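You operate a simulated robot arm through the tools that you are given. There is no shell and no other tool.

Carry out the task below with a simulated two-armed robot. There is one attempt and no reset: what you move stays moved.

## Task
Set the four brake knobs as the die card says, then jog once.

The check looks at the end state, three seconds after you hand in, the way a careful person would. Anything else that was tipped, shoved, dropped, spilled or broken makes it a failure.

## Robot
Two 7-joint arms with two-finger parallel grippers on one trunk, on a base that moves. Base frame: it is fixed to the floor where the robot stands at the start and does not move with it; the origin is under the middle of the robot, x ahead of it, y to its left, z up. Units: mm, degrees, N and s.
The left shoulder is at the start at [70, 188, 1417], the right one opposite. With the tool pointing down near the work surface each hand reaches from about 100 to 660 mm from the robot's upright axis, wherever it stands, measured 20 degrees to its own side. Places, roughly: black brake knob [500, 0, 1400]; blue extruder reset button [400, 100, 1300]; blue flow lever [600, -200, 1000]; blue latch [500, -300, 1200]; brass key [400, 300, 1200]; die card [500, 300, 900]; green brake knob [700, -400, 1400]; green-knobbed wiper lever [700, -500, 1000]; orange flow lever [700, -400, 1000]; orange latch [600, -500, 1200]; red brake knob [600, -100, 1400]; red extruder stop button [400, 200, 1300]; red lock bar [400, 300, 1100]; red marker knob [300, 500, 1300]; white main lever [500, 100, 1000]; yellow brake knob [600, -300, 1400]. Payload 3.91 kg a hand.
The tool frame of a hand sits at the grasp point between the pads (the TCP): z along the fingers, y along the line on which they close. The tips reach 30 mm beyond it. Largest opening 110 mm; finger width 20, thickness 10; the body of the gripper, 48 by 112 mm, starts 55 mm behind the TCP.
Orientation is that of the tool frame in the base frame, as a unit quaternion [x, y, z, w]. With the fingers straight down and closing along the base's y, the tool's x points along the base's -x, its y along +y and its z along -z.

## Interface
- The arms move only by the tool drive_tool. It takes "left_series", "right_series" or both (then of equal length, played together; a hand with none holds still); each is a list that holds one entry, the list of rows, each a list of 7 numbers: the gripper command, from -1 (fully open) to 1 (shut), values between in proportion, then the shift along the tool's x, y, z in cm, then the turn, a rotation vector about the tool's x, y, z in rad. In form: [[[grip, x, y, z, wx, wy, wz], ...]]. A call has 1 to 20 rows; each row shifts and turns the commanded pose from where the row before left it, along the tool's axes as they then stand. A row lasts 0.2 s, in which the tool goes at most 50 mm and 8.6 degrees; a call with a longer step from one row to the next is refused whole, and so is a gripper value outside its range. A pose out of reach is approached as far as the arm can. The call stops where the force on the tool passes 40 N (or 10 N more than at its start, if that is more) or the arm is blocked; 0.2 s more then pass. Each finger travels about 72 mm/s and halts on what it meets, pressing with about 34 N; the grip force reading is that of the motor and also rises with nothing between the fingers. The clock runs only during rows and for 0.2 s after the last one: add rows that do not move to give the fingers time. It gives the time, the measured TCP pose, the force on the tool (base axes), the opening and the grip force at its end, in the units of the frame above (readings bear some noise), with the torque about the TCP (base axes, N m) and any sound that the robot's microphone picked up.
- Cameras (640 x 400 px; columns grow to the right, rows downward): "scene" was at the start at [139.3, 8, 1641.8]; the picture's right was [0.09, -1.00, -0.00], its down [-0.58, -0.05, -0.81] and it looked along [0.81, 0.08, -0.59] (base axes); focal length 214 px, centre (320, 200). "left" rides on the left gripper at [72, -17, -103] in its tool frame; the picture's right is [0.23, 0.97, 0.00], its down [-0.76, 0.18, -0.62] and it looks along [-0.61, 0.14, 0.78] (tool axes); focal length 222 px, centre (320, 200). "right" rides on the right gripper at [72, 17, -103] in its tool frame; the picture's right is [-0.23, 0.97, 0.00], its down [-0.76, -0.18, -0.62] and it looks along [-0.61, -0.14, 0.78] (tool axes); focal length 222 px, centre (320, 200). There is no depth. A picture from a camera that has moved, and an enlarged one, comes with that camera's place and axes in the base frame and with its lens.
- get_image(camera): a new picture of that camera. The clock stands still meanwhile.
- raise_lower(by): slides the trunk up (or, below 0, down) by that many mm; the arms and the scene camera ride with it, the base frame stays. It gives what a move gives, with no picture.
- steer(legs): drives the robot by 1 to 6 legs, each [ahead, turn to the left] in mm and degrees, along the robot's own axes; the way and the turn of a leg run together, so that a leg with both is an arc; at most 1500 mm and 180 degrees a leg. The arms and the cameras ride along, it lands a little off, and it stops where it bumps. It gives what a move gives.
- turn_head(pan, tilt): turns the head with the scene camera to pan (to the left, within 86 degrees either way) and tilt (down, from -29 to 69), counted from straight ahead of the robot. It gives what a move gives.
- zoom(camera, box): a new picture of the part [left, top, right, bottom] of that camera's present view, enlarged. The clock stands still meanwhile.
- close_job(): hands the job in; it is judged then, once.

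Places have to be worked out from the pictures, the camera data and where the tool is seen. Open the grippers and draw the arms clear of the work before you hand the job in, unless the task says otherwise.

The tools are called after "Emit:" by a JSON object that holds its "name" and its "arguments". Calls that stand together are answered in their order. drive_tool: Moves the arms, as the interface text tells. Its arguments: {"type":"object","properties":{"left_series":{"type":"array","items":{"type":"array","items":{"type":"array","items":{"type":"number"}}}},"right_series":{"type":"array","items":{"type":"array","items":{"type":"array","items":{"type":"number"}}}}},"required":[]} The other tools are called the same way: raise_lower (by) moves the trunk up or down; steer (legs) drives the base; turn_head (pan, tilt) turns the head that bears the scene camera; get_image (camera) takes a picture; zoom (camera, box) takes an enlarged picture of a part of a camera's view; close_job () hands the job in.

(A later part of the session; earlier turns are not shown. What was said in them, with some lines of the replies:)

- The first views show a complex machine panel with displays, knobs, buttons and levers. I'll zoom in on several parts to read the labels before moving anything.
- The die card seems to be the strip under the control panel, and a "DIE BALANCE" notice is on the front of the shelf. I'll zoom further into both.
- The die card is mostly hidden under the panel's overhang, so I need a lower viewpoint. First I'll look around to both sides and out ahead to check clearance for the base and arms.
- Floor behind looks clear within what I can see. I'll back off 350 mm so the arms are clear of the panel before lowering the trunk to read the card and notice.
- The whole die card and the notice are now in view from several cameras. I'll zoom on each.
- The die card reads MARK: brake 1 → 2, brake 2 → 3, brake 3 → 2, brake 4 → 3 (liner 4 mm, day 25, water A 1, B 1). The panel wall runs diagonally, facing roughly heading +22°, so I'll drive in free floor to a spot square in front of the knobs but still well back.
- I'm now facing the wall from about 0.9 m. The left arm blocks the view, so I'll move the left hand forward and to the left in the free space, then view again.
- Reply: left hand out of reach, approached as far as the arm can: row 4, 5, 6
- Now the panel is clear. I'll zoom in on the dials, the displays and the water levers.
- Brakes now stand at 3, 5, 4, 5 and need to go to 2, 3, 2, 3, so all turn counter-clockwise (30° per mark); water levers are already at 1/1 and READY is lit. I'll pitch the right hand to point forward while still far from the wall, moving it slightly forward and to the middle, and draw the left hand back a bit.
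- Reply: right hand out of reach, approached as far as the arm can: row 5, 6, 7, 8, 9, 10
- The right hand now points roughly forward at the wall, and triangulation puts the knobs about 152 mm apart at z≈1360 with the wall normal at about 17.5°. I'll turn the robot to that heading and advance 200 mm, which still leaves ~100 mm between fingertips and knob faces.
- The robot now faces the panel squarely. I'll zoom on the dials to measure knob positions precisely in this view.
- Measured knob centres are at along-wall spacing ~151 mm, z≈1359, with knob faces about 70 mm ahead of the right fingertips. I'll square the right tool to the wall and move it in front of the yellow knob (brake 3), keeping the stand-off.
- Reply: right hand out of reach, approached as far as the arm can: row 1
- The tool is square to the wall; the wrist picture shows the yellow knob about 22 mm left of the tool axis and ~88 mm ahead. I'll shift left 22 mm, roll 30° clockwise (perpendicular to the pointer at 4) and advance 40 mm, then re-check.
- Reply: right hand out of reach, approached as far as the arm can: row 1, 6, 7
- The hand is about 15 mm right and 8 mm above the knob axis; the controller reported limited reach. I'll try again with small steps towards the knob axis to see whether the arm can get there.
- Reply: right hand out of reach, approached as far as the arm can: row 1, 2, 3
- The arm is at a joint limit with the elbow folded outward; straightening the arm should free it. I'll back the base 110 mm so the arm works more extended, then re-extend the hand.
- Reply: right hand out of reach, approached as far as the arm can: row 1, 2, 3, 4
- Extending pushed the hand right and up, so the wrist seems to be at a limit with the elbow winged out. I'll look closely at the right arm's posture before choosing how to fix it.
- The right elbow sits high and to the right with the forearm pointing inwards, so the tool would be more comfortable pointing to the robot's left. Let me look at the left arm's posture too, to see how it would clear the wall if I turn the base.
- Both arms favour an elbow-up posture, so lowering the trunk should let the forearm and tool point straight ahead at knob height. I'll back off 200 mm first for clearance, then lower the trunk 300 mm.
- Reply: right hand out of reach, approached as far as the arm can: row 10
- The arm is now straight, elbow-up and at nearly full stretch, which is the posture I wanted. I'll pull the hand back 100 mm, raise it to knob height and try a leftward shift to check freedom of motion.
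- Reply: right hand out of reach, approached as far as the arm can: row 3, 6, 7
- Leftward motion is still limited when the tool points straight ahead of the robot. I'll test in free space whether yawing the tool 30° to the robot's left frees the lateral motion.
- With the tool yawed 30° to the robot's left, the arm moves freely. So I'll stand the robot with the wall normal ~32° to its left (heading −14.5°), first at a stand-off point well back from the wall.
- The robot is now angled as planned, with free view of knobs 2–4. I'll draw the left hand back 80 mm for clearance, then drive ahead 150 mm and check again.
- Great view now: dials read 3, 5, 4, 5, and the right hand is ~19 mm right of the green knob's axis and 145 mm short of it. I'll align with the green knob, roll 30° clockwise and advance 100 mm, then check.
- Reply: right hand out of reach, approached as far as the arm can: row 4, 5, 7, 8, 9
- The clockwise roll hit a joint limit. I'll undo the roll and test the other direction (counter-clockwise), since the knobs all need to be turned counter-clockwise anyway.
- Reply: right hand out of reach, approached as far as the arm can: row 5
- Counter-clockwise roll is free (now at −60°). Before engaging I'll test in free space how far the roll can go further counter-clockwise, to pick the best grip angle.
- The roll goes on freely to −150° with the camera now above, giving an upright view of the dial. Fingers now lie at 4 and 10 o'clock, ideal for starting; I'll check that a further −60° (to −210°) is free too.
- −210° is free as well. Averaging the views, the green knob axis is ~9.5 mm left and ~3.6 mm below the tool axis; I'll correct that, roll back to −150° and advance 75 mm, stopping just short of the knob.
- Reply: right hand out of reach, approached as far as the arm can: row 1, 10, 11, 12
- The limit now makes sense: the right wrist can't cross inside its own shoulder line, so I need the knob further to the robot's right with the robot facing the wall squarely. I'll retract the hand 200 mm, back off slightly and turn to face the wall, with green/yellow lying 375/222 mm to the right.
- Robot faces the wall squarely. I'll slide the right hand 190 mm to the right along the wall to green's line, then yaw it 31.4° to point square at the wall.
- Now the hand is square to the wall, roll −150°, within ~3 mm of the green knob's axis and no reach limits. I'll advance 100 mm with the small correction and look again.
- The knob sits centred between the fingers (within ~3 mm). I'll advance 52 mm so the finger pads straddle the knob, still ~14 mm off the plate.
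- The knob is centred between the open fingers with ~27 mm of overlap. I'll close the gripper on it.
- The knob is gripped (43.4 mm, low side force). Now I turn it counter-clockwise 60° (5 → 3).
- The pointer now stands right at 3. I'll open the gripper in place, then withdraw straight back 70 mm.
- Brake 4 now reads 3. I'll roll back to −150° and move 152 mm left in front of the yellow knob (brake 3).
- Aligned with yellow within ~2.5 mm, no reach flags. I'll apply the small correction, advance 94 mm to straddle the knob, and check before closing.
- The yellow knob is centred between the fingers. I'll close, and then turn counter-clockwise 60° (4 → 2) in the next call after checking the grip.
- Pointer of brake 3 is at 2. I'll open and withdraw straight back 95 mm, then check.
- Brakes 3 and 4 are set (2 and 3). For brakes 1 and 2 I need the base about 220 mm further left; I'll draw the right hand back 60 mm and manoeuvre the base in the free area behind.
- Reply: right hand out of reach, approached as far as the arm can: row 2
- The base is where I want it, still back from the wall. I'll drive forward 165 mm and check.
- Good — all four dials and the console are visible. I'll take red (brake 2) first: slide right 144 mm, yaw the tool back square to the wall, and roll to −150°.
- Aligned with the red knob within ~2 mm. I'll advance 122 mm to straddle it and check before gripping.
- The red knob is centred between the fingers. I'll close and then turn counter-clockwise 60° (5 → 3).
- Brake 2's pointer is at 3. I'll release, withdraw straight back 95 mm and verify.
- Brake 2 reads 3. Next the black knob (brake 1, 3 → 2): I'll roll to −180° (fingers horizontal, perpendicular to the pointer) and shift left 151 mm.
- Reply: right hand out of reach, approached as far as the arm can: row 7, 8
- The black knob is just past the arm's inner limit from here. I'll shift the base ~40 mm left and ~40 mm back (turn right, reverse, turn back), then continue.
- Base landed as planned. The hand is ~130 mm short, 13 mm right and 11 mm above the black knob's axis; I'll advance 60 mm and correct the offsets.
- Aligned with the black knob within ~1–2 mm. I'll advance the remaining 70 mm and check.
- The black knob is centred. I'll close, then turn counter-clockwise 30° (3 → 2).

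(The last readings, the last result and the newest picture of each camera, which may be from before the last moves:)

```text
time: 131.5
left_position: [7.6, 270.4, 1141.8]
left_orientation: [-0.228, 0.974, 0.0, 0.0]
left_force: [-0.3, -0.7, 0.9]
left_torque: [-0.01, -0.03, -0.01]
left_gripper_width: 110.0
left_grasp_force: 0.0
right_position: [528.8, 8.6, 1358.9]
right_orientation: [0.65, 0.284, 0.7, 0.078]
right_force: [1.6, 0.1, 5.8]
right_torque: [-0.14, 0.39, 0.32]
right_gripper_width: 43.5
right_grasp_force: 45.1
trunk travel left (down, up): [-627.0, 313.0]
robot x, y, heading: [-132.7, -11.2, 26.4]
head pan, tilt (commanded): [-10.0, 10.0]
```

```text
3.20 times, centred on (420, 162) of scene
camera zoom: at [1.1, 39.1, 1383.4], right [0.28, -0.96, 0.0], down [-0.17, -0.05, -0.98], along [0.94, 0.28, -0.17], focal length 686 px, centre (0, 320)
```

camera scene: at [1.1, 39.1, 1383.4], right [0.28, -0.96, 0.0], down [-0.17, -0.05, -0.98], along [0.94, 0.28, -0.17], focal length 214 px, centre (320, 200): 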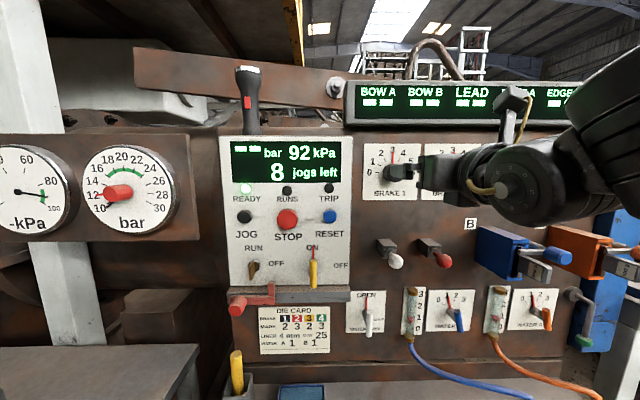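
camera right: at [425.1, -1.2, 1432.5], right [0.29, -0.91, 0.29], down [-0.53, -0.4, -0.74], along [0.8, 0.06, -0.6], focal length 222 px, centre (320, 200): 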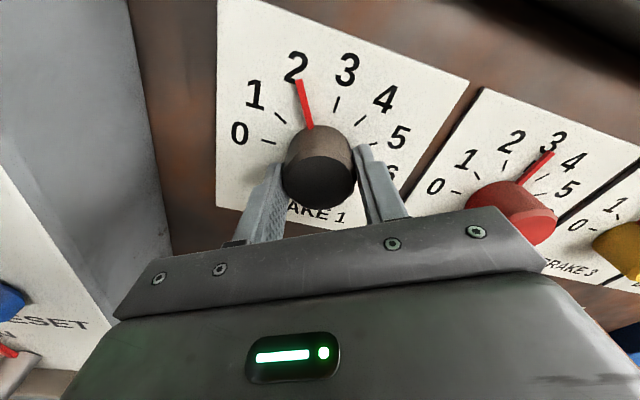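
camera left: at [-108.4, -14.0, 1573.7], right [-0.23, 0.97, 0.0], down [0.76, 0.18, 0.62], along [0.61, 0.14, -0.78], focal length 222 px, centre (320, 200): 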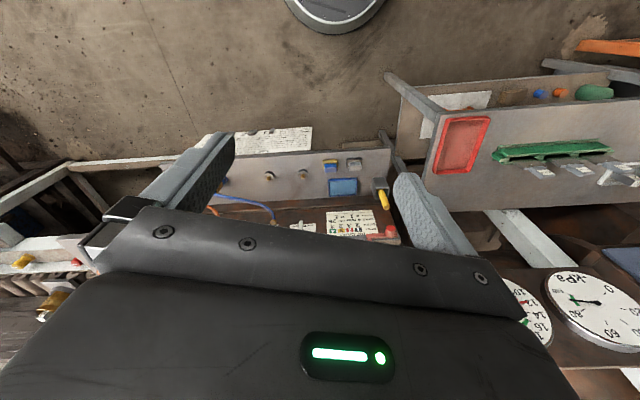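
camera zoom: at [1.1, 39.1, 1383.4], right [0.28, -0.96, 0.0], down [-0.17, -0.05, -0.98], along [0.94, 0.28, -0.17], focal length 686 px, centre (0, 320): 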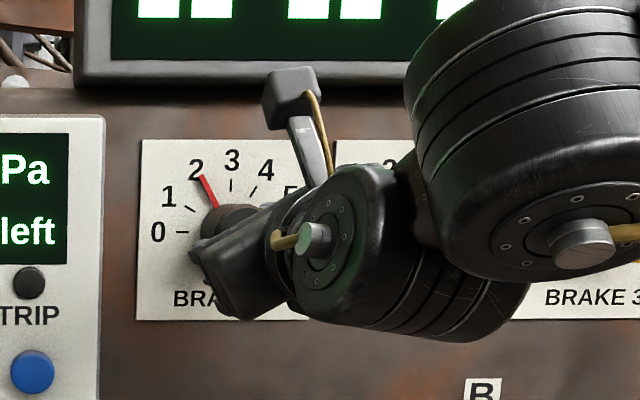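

Brake 1's pointer is at 2. I'll release and withdraw the right hand straight back well clear.

Emit:
{"name": "drive_tool", "arguments": {"right_series": [[[0, 0, 0, 0, 0, 0, 0], [-0.5, 0, 0, 0, 0, 0, 0], [-1, 0, 0, 0, 0, 0, 0], [-1, 0, 0, 0, 0, 0, 0], [-1, 0, 0, 0, 0, 0, 0], [-1, 0, 0, -2, 0, 0, 0], [-1, 0, 0, -2.5, 0, 0, 0], [-1, 0, 0, -2.5, 0, 0, 0], [-1, 0, 0, -2.5, 0, 0, 0], [-1, 0, 0, 0, 0, 0, 0]]]}}

Emit:
{"name": "get_image", "arguments": {"camera": "right"}}

Emit:
{"name": "zoom", "arguments": {"camera": "scene", "box": [210, 120, 370, 300]}}

```text
time: 133.7
left_position: [8.9, 271.9, 1141.1]
left_orientation: [-0.228, 0.974, 0.0, -0.001]
left_force: [-0.2, 0.2, 0.4]
left_torque: [0.01, -0.01, 0.01]
left_gripper_width: 109.9
left_grasp_force: 0.2
right_position: [443.8, -23.6, 1361.8]
right_orientation: [0.65, 0.285, 0.7, 0.076]
right_force: [-0.6, 1.2, -0.1]
right_torque: [0.01, -0.01, 0.03]
right_gripper_width: 109.9
right_grasp_force: 0.1
right hand out of reach, approached as far as the arm can: row 9
trunk travel left (down, up): [-627.0, 313.0]
robot x, y, heading: [-133.3, -11.6, 26.4]
head pan, tilt (commanded): [-10.0, 10.0]
```

```text
taken
camera right: at [338.2, -33.1, 1434.5], right [0.29, -0.91, 0.29], down [-0.53, -0.4, -0.74], along [0.8, 0.06, -0.6], focal length 222 px, centre (320, 200)
```

right: 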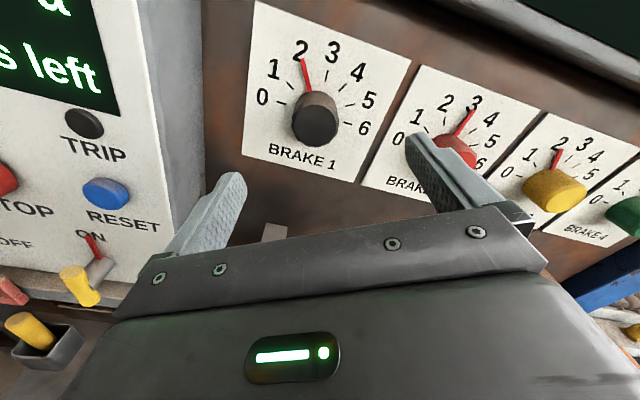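

```text
2.22 times, centred on (290, 210) of scene
camera zoom: at [1.9, 39.5, 1383.2], right [0.28, -0.96, 0.0], down [-0.17, -0.05, -0.98], along [0.94, 0.28, -0.17], focal length 477 px, centre (387, 178)
```

zoom: 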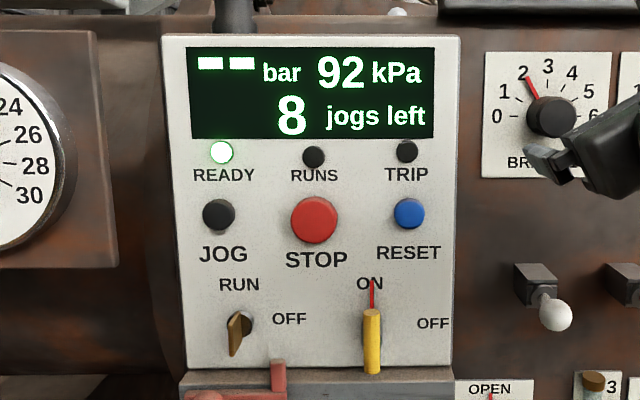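

All four brakes now read 2, 3, 2, 3. Next is the JOG button, which I triangulate at about n=461, t=189, z=1271 (base ≈ [383, 319, 1271]); I'll start swinging the left hand up to point forward in free space with its fingers shut.

Emit:
{"name": "drive_tool", "arguments": {"left_series": [[[-0.5, -1.55, -1, -1.18, 0, -0.1428, 0], [0, -1.7, -1, -0.95, 0, -0.1428, 0], [0.5, -1.82, -1, -0.7, 0, -0.1428, 0], [1, -1.9, -1, -0.43, 0, -0.1428, 0], [1, -1.94, -1, -0.155, 0, -0.1428, 0], [1, -1.94, -1, 0.123, 0, -0.1428, 0], [1, 0, 0, 0, 0, 0, 0]]]}}

Emit:
{"name": "turn_head", "arguments": {"pan": 10, "tilt": 15}}

Emit:
{"name": "get_image", "arguments": {"camera": "scene"}}

```text
time: 135.3
left_position: [120.7, 260.6, 1212.6]
left_orientation: [-0.209, 0.886, 0.094, 0.403]
left_force: [0.4, 0.1, -0.7]
left_torque: [-0.02, 0.01, 0.07]
left_gripper_width: 0.1
left_grasp_force: 34.0
right_position: [444.8, -22.4, 1360.6]
right_orientation: [0.65, 0.286, 0.699, 0.076]
right_force: [0.0, -0.4, -0.9]
right_torque: [0.0, -0.03, 0.0]
right_gripper_width: 110.2
right_grasp_force: 0.0
trunk travel left (down, up): [-627.0, 313.0]
robot x, y, heading: [-138.9, -8.9, 26.0]
head pan, tilt (commanded): [-10.0, 10.0]
```

```text
time: 136.2
left_position: [118.6, 258.5, 1214.4]
left_orientation: [-0.208, 0.886, 0.095, 0.404]
left_force: [-0.6, -0.7, -0.8]
left_torque: [0.0, 0.02, 0.0]
left_gripper_width: 0.1
left_grasp_force: 34.2
right_position: [442.1, -24.7, 1362.0]
right_orientation: [0.65, 0.285, 0.701, 0.077]
right_force: [0.1, -0.5, -0.2]
right_torque: [0.03, 0.02, 0.02]
right_gripper_width: 110.1
right_grasp_force: 0.0
trunk travel left (down, up): [-627.0, 313.0]
robot x, y, heading: [-139.1, -9.8, 26.5]
head pan, tilt (commanded): [10.0, 15.0]
```

```text
taken
camera scene: at [-13.3, 67.8, 1375.3], right [0.59, -0.81, 0.0], down [-0.21, -0.15, -0.97], along [0.78, 0.57, -0.26], focal length 214 px, centre (320, 200)
```

scene: 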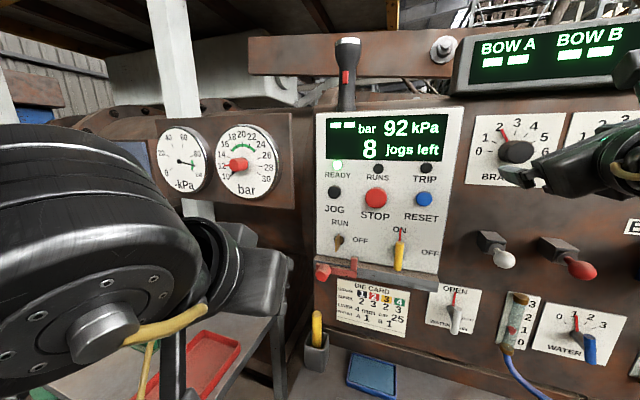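

No limits so far; the left hand is half-way pitched. I'll continue the remaining rows.

Emit:
{"name": "drive_tool", "arguments": {"left_series": [[[1, -1.9, -1, 0.4, 0, -0.1428, 0], [1, -1.83, -1, 0.666, 0, -0.1428, 0], [1, -1.72, -1, 0.92, 0, -0.1428, 0], [1, -1.57, -1, 1.155, 0, -0.1428, 0], [1, -1.39, -1, 1.37, 0, -0.1428, 0], [1, 0, 0, 0, 0, 0, 0], [1, 0, 0, 0, 0, 0, 0]]]}}

Emit:
{"name": "get_image", "arguments": {"camera": "scene"}}

Emit:
{"name": "get_image", "arguments": {"camera": "left"}}

```text
time: 137.8
left_position: [232.2, 251.7, 1277.7]
left_orientation: [-0.159, 0.69, 0.16, 0.688]
left_force: [0.0, -0.2, -0.5]
left_torque: [0.0, -0.02, -0.01]
left_gripper_width: 0.0
left_grasp_force: 34.0
left hand out of reach, approached as far as the arm can: row 1, 2, 5
right_position: [442.2, -24.4, 1362.2]
right_orientation: [0.65, 0.283, 0.701, 0.077]
right_force: [-0.9, 0.4, 0.7]
right_torque: [-0.01, -0.01, 0.02]
right_gripper_width: 110.1
right_grasp_force: 0.0
trunk travel left (down, up): [-627.0, 313.0]
robot x, y, heading: [-134.9, -10.3, 26.1]
head pan, tilt (commanded): [10.0, 15.0]
```

```text
taken
camera scene: at [-13.2, 67.2, 1375.3], right [0.59, -0.81, 0.0], down [-0.21, -0.15, -0.97], along [0.78, 0.57, -0.26], focal length 214 px, centre (320, 200)
```

scene: 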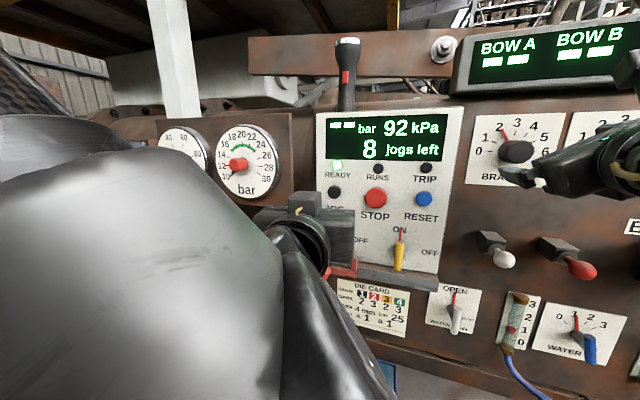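

```text
taken
camera left: at [146.4, 191.8, 1204.9], right [-0.43, 0.87, -0.23], down [-0.64, -0.12, 0.76], along [0.64, 0.47, 0.61], focal length 222 px, centre (320, 200)
```

left: 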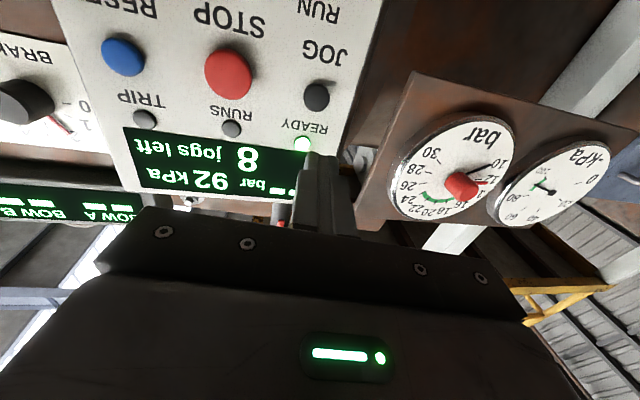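

Left hand points forward, and its camera confirms JOG at about n=461, t=189, z=1270. I'll square the tool to the panel, correct laterally (+18 mm left, 7 mm down) and advance 90 mm, leaving ~44 mm to the button.

Emit:
{"name": "drive_tool", "arguments": {"left_series": [[[1, 0, 0, 0, 0.0745, 0, 0], [1, 0, 0, 0, 0.0745, 0, 0], [1, 0.4, 0.95, 1, 0, 0, 0], [1, 0.35, 0.9, 1, 0, 0, 0], [1, 0, 0, 2.5, 0, 0, 0], [1, 0, 0, 2.5, 0, 0, 0], [1, 0, 0, 2, 0, 0, 0], [1, 0, 0, 0, 0, 0, 0], [1, 0, 0, 0, 0, 0, 0]]]}}

Emit:
{"name": "get_image", "arguments": {"camera": "left"}}

Emit:
{"name": "get_image", "arguments": {"camera": "scene"}}

```text
time: 139.8
left_position: [312.3, 299.5, 1269.2]
left_orientation: [-0.11, 0.699, 0.109, 0.698]
left_force: [-0.4, 0.6, -0.1]
left_torque: [-0.01, 0.01, 0.01]
left_gripper_width: 0.0
left_grasp_force: 34.0
right_position: [442.0, -24.1, 1360.3]
right_orientation: [0.65, 0.285, 0.7, 0.076]
right_force: [0.9, 0.4, -0.6]
right_torque: [-0.02, 0.01, 0.0]
right_gripper_width: 110.0
right_grasp_force: 0.1
trunk travel left (down, up): [-627.0, 313.0]
robot x, y, heading: [-135.8, -10.0, 26.4]
head pan, tilt (commanded): [10.0, 15.0]
```

```text
taken
camera left: at [218.4, 251.2, 1196.8], right [-0.3, 0.93, -0.23], down [-0.65, -0.02, 0.76], along [0.7, 0.38, 0.61], focal length 222 px, centre (320, 200)
```

left: 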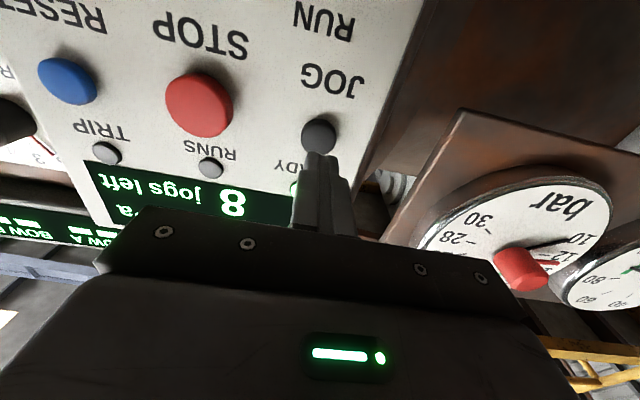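

```text
taken
camera scene: at [-12.8, 68.4, 1375.2], right [0.59, -0.81, 0.0], down [-0.21, -0.15, -0.97], along [0.78, 0.57, -0.26], focal length 214 px, centre (320, 200)
```

scene: 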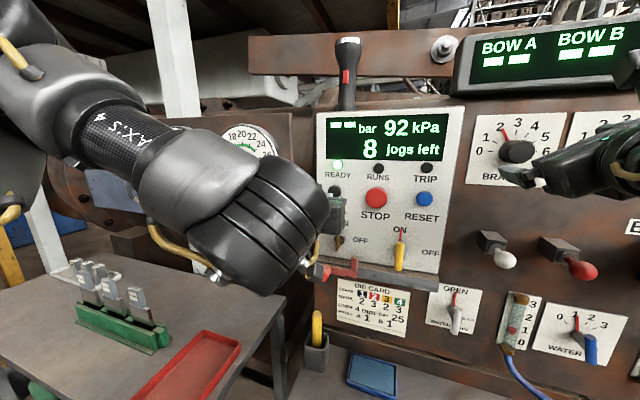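

Aligned with JOG within ~2 mm, tip ~45 mm short of it. I'll advance 32 mm more and look again before pressing.

Emit:
{"name": "drive_tool", "arguments": {"left_series": [[[1, 0.1, -0.1, 1.6, 0, 0, 0], [1, 0, 0, 1.6, 0, 0, 0], [1, 0, 0, 0, 0, 0, 0], [1, 0, 0, 0, 0, 0, 0]]]}}

Emit:
{"name": "get_image", "arguments": {"camera": "left"}}

Emit:
{"name": "zoom", "arguments": {"camera": "scene", "box": [290, 100, 470, 290]}}

```text
time: 140.8
left_position: [341.5, 308.1, 1267.7]
left_orientation: [-0.11, 0.699, 0.109, 0.698]
left_force: [-0.3, 0.0, 0.0]
left_torque: [-0.02, 0.0, -0.01]
left_gripper_width: 0.0
left_grasp_force: 33.9
right_position: [441.3, -22.9, 1360.9]
right_orientation: [0.65, 0.285, 0.7, 0.077]
right_force: [-0.1, 0.6, 0.1]
right_torque: [0.0, 0.0, 0.0]
right_gripper_width: 110.2
right_grasp_force: 0.1
trunk travel left (down, up): [-627.0, 313.0]
robot x, y, heading: [-135.1, -12.5, 26.7]
head pan, tilt (commanded): [10.0, 15.0]
```

```text
taken
camera left: at [249.3, 260.4, 1195.7], right [-0.3, 0.93, -0.23], down [-0.65, -0.02, 0.76], along [0.7, 0.38, 0.61], focal length 222 px, centre (320, 200)
```

left: 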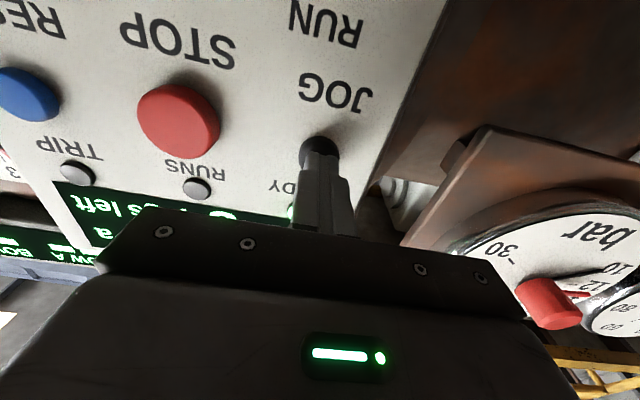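

```text
2.11 times, centred on (380, 195) of scene
camera zoom: at [-12.6, 68.5, 1375.2], right [0.59, -0.81, 0.0], down [-0.21, -0.15, -0.97], along [0.78, 0.57, -0.26], focal length 452 px, centre (194, 210)
```

zoom: 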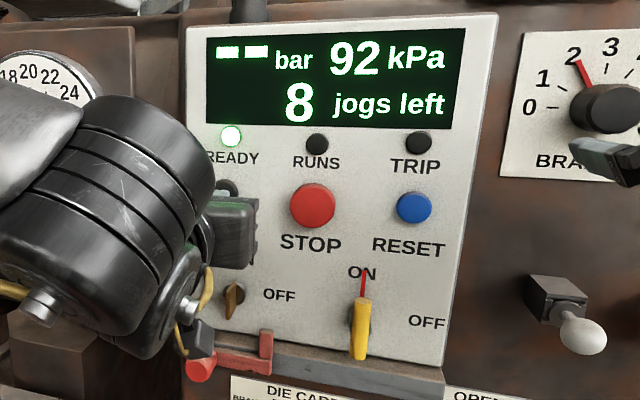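

The tip is right over JOG, ~13 mm short, counter still 8 with READY lit. I'll press forward in small steps until contact/force or a sound shows.

Emit:
{"name": "drive_tool", "arguments": {"left_series": [[[1, 0, 0, 0.5, 0, 0, 0], [1, 0, 0, 0.4, 0, 0, 0], [1, 0, 0, 0.3, 0, 0, 0], [1, 0, 0, 0.3, 0, 0, 0]]]}}

Emit:
{"name": "zoom", "arguments": {"camera": "scene", "box": [290, 100, 470, 290]}}

Emit:
{"name": "get_image", "arguments": {"camera": "left"}}

```text
time: 141.8
left_position: [354.5, 312.8, 1269.2]
left_orientation: [-0.11, 0.698, 0.109, 0.699]
left_force: [-9.7, -2.3, -3.3]
left_torque: [-0.05, 0.08, -0.01]
left_gripper_width: 0.1
left_grasp_force: 34.4
right_position: [441.6, -22.9, 1362.5]
right_orientation: [0.649, 0.285, 0.701, 0.076]
right_force: [0.7, 0.4, 0.6]
right_torque: [-0.01, 0.02, 0.01]
right_gripper_width: 110.1
right_grasp_force: 0.0
trunk travel left (down, up): [-627.0, 313.0]
robot x, y, heading: [-134.0, -11.6, 26.4]
head pan, tilt (commanded): [10.0, 15.0]
heard: click
```

```text
2.11 times, centred on (380, 195) of scene
camera zoom: at [-14.8, 67.8, 1375.4], right [0.59, -0.81, 0.0], down [-0.21, -0.15, -0.97], along [0.78, 0.57, -0.26], focal length 452 px, centre (194, 210)
```

zoom: 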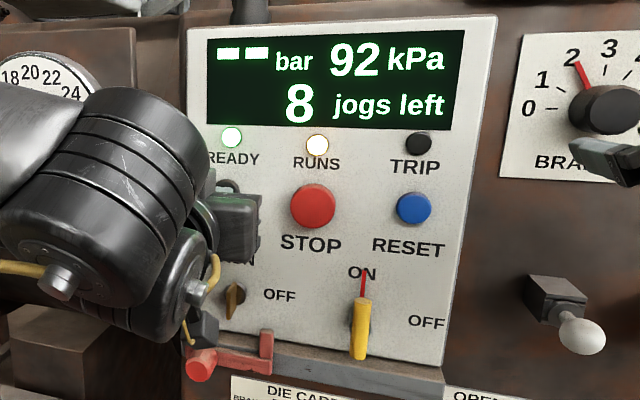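

```text
taken
camera left: at [261.3, 264.6, 1196.6], right [-0.3, 0.93, -0.23], down [-0.65, -0.02, 0.76], along [0.7, 0.37, 0.61], focal length 222 px, centre (320, 200)
```

left: 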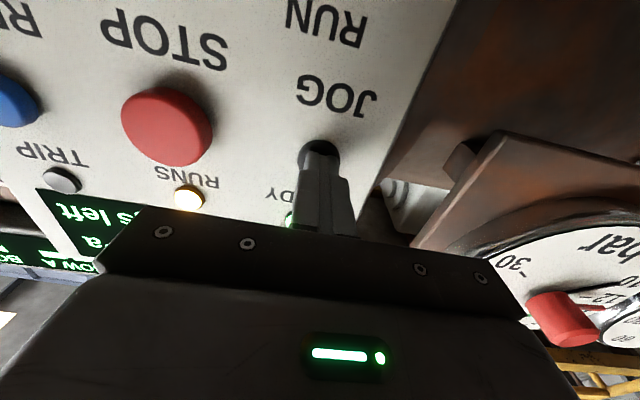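

A click was heard and the RUNS lamp lit: the jog has started, counter still 8. I'll hold still briefly without moving to see whether the jog completes.

Emit:
{"name": "drive_tool", "arguments": {"left_series": [[[1, 0, 0, 0, 0, 0, 0], [1, 0, 0, 0, 0, 0, 0], [1, 0, 0, 0, 0, 0, 0]]]}}

Emit:
{"name": "zoom", "arguments": {"camera": "scene", "box": [290, 100, 470, 290]}}

Emit:
{"name": "get_image", "arguments": {"camera": "scene"}}

```text
time: 142.6
left_position: [353.7, 313.5, 1268.0]
left_orientation: [-0.11, 0.699, 0.111, 0.698]
left_force: [-10.1, -2.7, -5.5]
left_torque: [-0.08, 0.14, -0.03]
left_gripper_width: 0.0
left_grasp_force: 33.9
right_position: [439.7, -24.2, 1362.7]
right_orientation: [0.65, 0.284, 0.701, 0.076]
right_force: [0.2, 0.9, -0.3]
right_torque: [0.0, -0.01, -0.03]
right_gripper_width: 110.0
right_grasp_force: 0.1
trunk travel left (down, up): [-627.0, 313.0]
robot x, y, heading: [-135.5, -8.4, 26.3]
head pan, tilt (commanded): [10.0, 15.0]
```

```text
2.11 times, centred on (380, 195) of scene
camera zoom: at [-14.9, 67.8, 1375.4], right [0.59, -0.81, 0.0], down [-0.21, -0.15, -0.97], along [0.78, 0.57, -0.26], focal length 452 px, centre (194, 210)
```

zoom: 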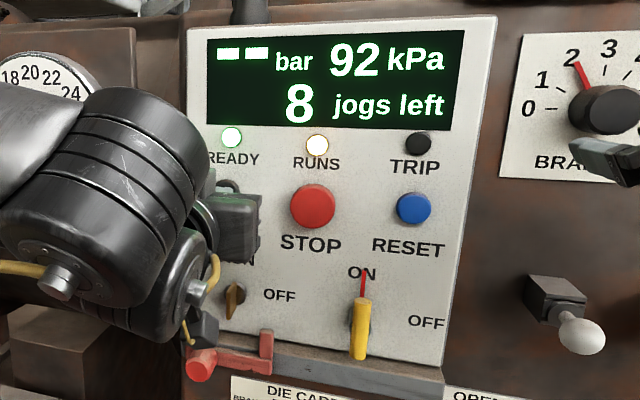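

```text
taken
camera scene: at [-14.9, 67.8, 1375.4], right [0.59, -0.81, 0.0], down [-0.21, -0.15, -0.97], along [0.78, 0.57, -0.26], focal length 214 px, centre (320, 200)
```

scene: 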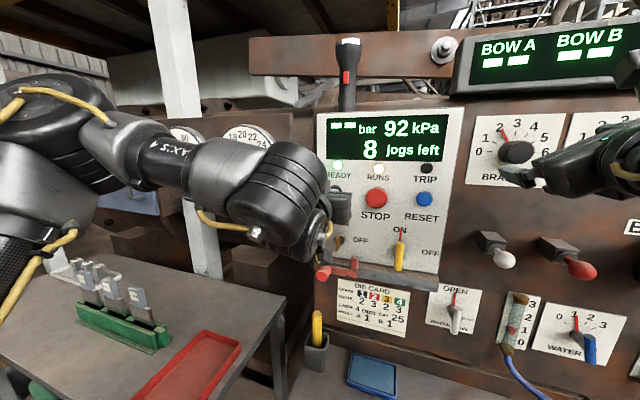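

RUNS is still lit and the counter unchanged; the jog is in progress. I'll hold another second and check again.

Emit:
{"name": "drive_tool", "arguments": {"left_series": [[[1, 0, 0, 0, 0, 0, 0], [1, 0, 0, 0, 0, 0, 0], [1, 0, 0, 0, 0, 0, 0], [1, 0, 0, 0, 0, 0, 0]]]}}

Emit:
{"name": "zoom", "arguments": {"camera": "scene", "box": [290, 100, 470, 290]}}

```text
time: 143.6
left_position: [354.5, 312.1, 1268.7]
left_orientation: [-0.109, 0.699, 0.109, 0.698]
left_force: [-10.0, -3.8, -5.7]
left_torque: [-0.04, 0.16, -0.02]
left_gripper_width: 0.0
left_grasp_force: 34.2
right_position: [439.8, -23.3, 1362.6]
right_orientation: [0.65, 0.284, 0.701, 0.077]
right_force: [-0.6, 0.0, -0.6]
right_torque: [0.0, -0.01, -0.02]
right_gripper_width: 110.1
right_grasp_force: 0.0
trunk travel left (down, up): [-627.0, 313.0]
robot x, y, heading: [-135.6, -5.8, 26.5]
head pan, tilt (commanded): [10.0, 15.0]
```

```text
2.11 times, centred on (380, 195) of scene
camera zoom: at [-14.9, 67.8, 1375.4], right [0.59, -0.81, 0.0], down [-0.21, -0.15, -0.97], along [0.78, 0.57, -0.26], focal length 452 px, centre (194, 210)
```

zoom: 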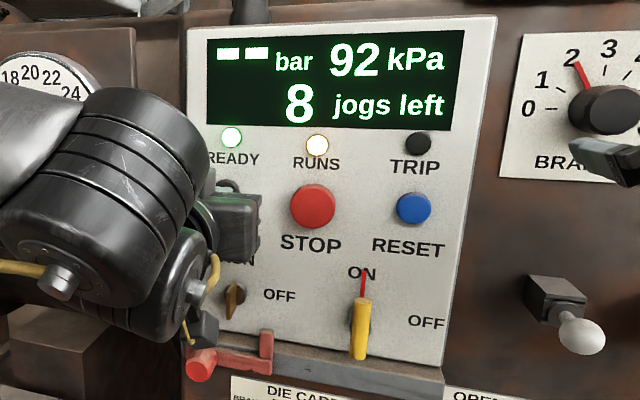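

Still running. I'll hold one more second and look.

Emit:
{"name": "drive_tool", "arguments": {"left_series": [[[1, 0, 0, 0, 0, 0, 0], [1, 0, 0, 0, 0, 0, 0], [1, 0, 0, 0, 0, 0, 0], [1, 0, 0, 0, 0, 0, 0]]]}}

Emit:
{"name": "zoom", "arguments": {"camera": "scene", "box": [290, 100, 470, 290]}}

```text
time: 144.6
left_position: [354.4, 313.5, 1268.3]
left_orientation: [-0.108, 0.699, 0.109, 0.698]
left_force: [-9.9, -3.3, -4.5]
left_torque: [-0.03, 0.12, -0.02]
left_gripper_width: 0.1
left_grasp_force: 33.9
right_position: [440.3, -23.7, 1362.1]
right_orientation: [0.649, 0.285, 0.701, 0.076]
right_force: [-0.1, 0.8, -0.3]
right_torque: [0.02, -0.02, 0.01]
right_gripper_width: 110.1
right_grasp_force: 0.1
trunk travel left (down, up): [-627.0, 313.0]
robot x, y, heading: [-137.3, -7.7, 26.1]
head pan, tilt (commanded): [10.0, 15.0]
```

```text
2.11 times, centred on (380, 195) of scene
camera zoom: at [-14.9, 67.8, 1375.4], right [0.59, -0.81, 0.0], down [-0.21, -0.15, -0.97], along [0.78, 0.57, -0.26], focal length 452 px, centre (194, 210)
```

zoom: 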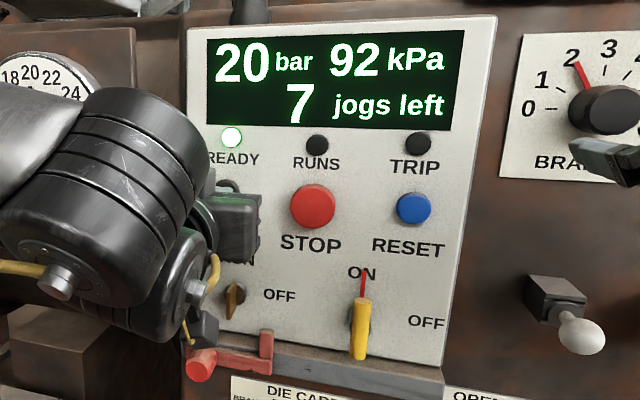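

The jog is complete: counter 7, 20 bar, RUNS off, READY on, no trip. I'll withdraw the left hand straight back 120 mm, releasing the button.

Emit:
{"name": "drive_tool", "arguments": {"left_series": [[[1, 0, 0, -2, 0, 0, 0], [1, 0, 0, -2.5, 0, 0, 0], [1, 0, 0, -2.5, 0, 0, 0], [1, 0, 0, -2.5, 0, 0, 0], [1, 0, 0, -2.5, 0, 0, 0], [1, 0, 0, 0, 0, 0, 0]]]}}

Emit:
{"name": "get_image", "arguments": {"camera": "scene"}}

Emit:
{"name": "zoom", "arguments": {"camera": "scene", "box": [290, 100, 470, 290]}}

```text
time: 145.9
left_position: [243.7, 276.6, 1268.0]
left_orientation: [-0.111, 0.699, 0.11, 0.698]
left_force: [0.0, -0.2, -1.0]
left_torque: [0.02, -0.02, 0.03]
left_gripper_width: 0.1
left_grasp_force: 34.2
right_position: [442.5, -22.1, 1360.9]
right_orientation: [0.651, 0.284, 0.7, 0.076]
right_force: [0.1, -0.1, 0.3]
right_torque: [-0.02, -0.01, 0.02]
right_gripper_width: 109.9
right_grasp_force: 0.0
trunk travel left (down, up): [-627.0, 313.0]
robot x, y, heading: [-137.0, -11.4, 26.3]
head pan, tilt (commanded): [10.0, 15.0]
```

```text
taken
camera scene: at [-11.9, 69.1, 1375.1], right [0.59, -0.81, 0.0], down [-0.21, -0.15, -0.97], along [0.78, 0.57, -0.26], focal length 214 px, centre (320, 200)
```

scene: 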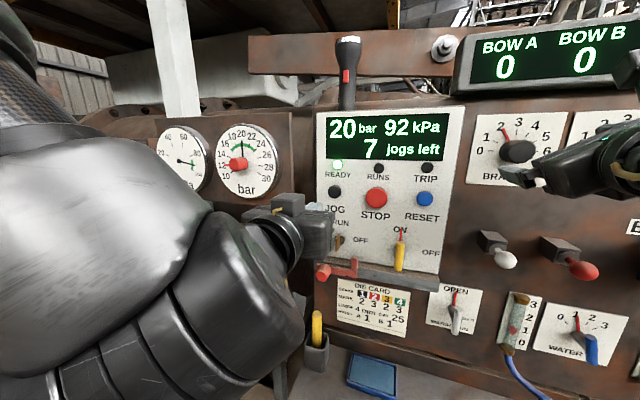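

```text
2.11 times, centred on (380, 195) of scene
camera zoom: at [-11.9, 69.1, 1375.1], right [0.59, -0.81, 0.0], down [-0.21, -0.15, -0.97], along [0.78, 0.57, -0.26], focal length 452 px, centre (194, 210)
```

zoom: 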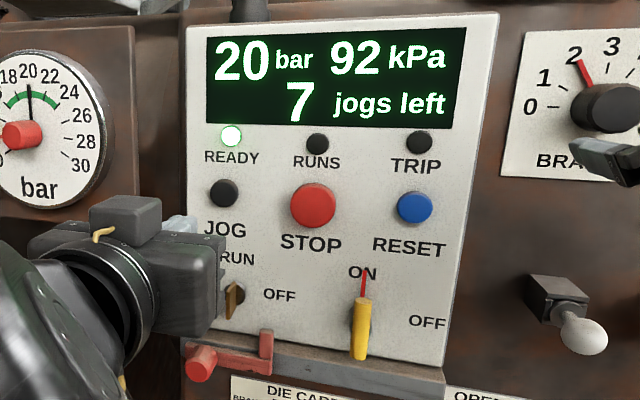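

BOW A and BOW B read 0, and the button has released. I'll open the left gripper, back the robot off 300 mm so both arms are clear, and verify all dials.

Emit:
{"name": "drive_tool", "arguments": {"left_series": [[[0, 0, 0, -1, 0, 0, 0], [-1, 0, 0, 0, 0, 0, 0], [-1, 0, 0, 0, 0, 0, 0], [-1, 0, 0, 0, 0, 0, 0], [-1, 0, 0, 0, 0, 0, 0]]]}}

Emit:
{"name": "steer", "arguments": {"legs": [[-300, 0]]}}

Emit:
{"name": "turn_head", "arguments": {"pan": -12, "tilt": 5}}

Emit:
{"name": "get_image", "arguments": {"camera": "scene"}}

Emit:
{"name": "get_image", "arguments": {"camera": "right"}}

```text
time: 147.2
left_position: [238.4, 273.0, 1271.7]
left_orientation: [-0.111, 0.699, 0.11, 0.698]
left_force: [0.1, 0.2, -0.1]
left_torque: [0.01, -0.02, 0.0]
left_gripper_width: 110.2
left_grasp_force: 0.1
left hand out of reach, approached as far as the arm can: row 1
right_position: [442.5, -23.0, 1360.1]
right_orientation: [0.65, 0.285, 0.7, 0.076]
right_force: [0.2, -0.4, -0.3]
right_torque: [-0.01, 0.01, -0.02]
right_gripper_width: 109.9
right_grasp_force: 0.1
trunk travel left (down, up): [-627.0, 313.0]
robot x, y, heading: [-137.3, -6.8, 26.5]
head pan, tilt (commanded): [10.0, 15.0]
```

```text
time: 149.2
left_position: [-31.5, 138.5, 1271.0]
left_orientation: [-0.11, 0.699, 0.109, 0.698]
left_force: [-0.1, -0.1, -0.3]
left_torque: [0.03, -0.01, 0.0]
left_gripper_width: 109.8
left_grasp_force: 0.1
right_position: [172.7, -157.6, 1361.3]
right_orientation: [0.65, 0.285, 0.7, 0.076]
right_force: [-0.3, -0.8, 0.3]
right_torque: [0.0, -0.01, 0.01]
right_gripper_width: 110.1
right_grasp_force: 0.0
trunk travel left (down, up): [-627.0, 313.0]
robot x, y, heading: [-400.5, -140.7, 26.2]
head pan, tilt (commanded): [10.0, 15.0]
```

```text
time: 150.1
left_position: [-31.9, 137.3, 1272.5]
left_orientation: [-0.108, 0.699, 0.108, 0.698]
left_force: [0.6, 0.9, -0.1]
left_torque: [0.0, 0.04, -0.03]
left_gripper_width: 110.3
left_grasp_force: 0.0
right_position: [172.6, -157.1, 1359.8]
right_orientation: [0.65, 0.285, 0.7, 0.076]
right_force: [-0.2, -0.4, -0.1]
right_torque: [-0.01, -0.01, 0.01]
right_gripper_width: 109.8
right_grasp_force: 0.1
trunk travel left (down, up): [-627.0, 313.0]
robot x, y, heading: [-407.9, -139.2, 26.1]
head pan, tilt (commanded): [-12.0, 5.0]
```

```text
taken
camera scene: at [-268.6, -97.9, 1391.4], right [0.25, -0.97, 0.0], down [-0.09, -0.02, -1.0], along [0.97, 0.25, -0.09], focal length 214 px, centre (320, 200)
```

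scene: 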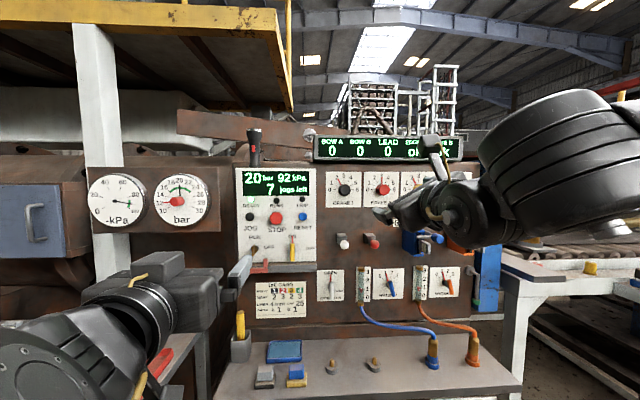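

```text
taken
camera right: at [68.1, -167.6, 1434.7], right [0.29, -0.91, 0.29], down [-0.53, -0.4, -0.74], along [0.8, 0.06, -0.6], focal length 222 px, centre (320, 200)
```

right: 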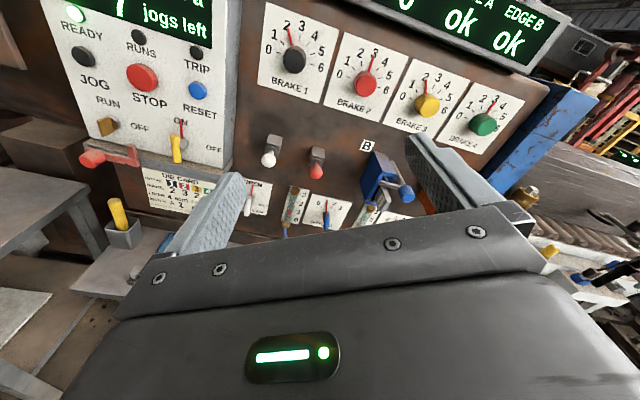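

Everything looks in order: displays show BOW 0/0, LEAD 0, edges "ok", 7 jogs left. I'll zoom in on the dials, displays and levers for a last check.

Emit:
{"name": "zoom", "arguments": {"camera": "right", "box": [250, 0, 550, 180]}}

Emit:
{"name": "zoom", "arguments": {"camera": "scene", "box": [225, 120, 475, 310]}}

Emit:
{"name": "zoom", "arguments": {"camera": "scene", "box": [220, 250, 480, 400]}}

```text
2.13 times, centred on (400, 90) of right
camera zoom: at [68.1, -167.6, 1434.7], right [0.29, -0.91, 0.29], down [-0.53, -0.4, -0.74], along [0.8, 0.06, -0.6], focal length 474 px, centre (149, 435)
```

zoom: 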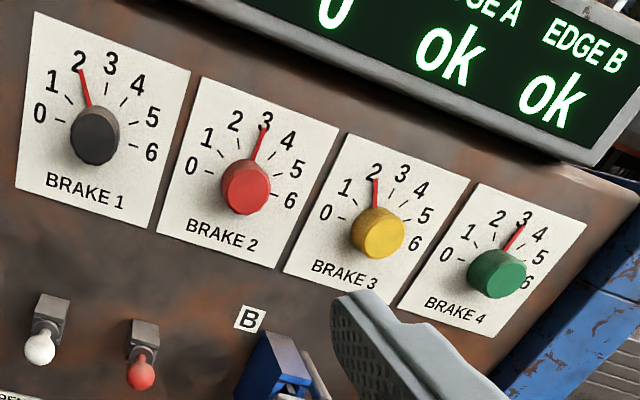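

```text
2.11 times, centred on (350, 215) of scene
camera zoom: at [-268.6, -97.9, 1391.4], right [0.25, -0.97, 0.0], down [-0.09, -0.02, -1.0], along [0.97, 0.25, -0.09], focal length 452 px, centre (257, 168)
```

zoom: 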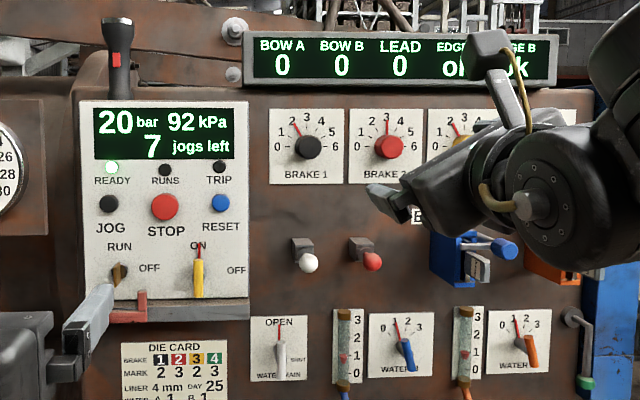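

```text
2.46 times, centred on (350, 325) of scene
camera zoom: at [-268.6, -97.9, 1391.4], right [0.25, -0.97, 0.0], down [-0.09, -0.02, -1.0], along [0.97, 0.25, -0.09], focal length 528 px, centre (246, -108)
```

zoom: 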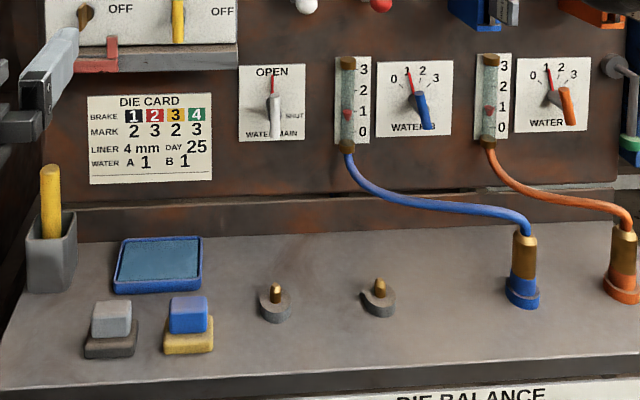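

The dials read 2, 3, 2, 3 as on the die card. One jog has been made (8 → 7) with 20 bar, bows and lead at 0 and both edges ok. The other levers and items look as they did before, both grippers are open and the arms are well clear, so I hand in.

Emit:
{"name": "close_job", "arguments": {}}

```text
The job is handed in.
```

The four brake knobs are set as the die card says, and I jogged once. Nothing looked disturbed in the last pictures before I handed in.

| Brake | Was | Now | Die card |
|---|---|---|---|
| 1 (black) | 3 | 2 | 2 |
| 2 (red) | 5 | 3 | 3 |
| 3 (yellow) | 4 | 2 | 2 |
| 4 (green) | 5 | 3 | 3 |

- **Jog:** I pressed JOG a single time and held it until RUNS went out, about three seconds. The counter went from 8 to 7 with no trip.
- **Readings after the jog:** 20 bar and 92 kPa. BOW A, BOW B and LEAD all show 0, and both edges show "ok".
- **Water:** the levers already stood at A 1 and B 1 as the card asks, so I left them alone.
- **Robot:** both grippers are open and the robot is backed off, with the arms clear of the machine.
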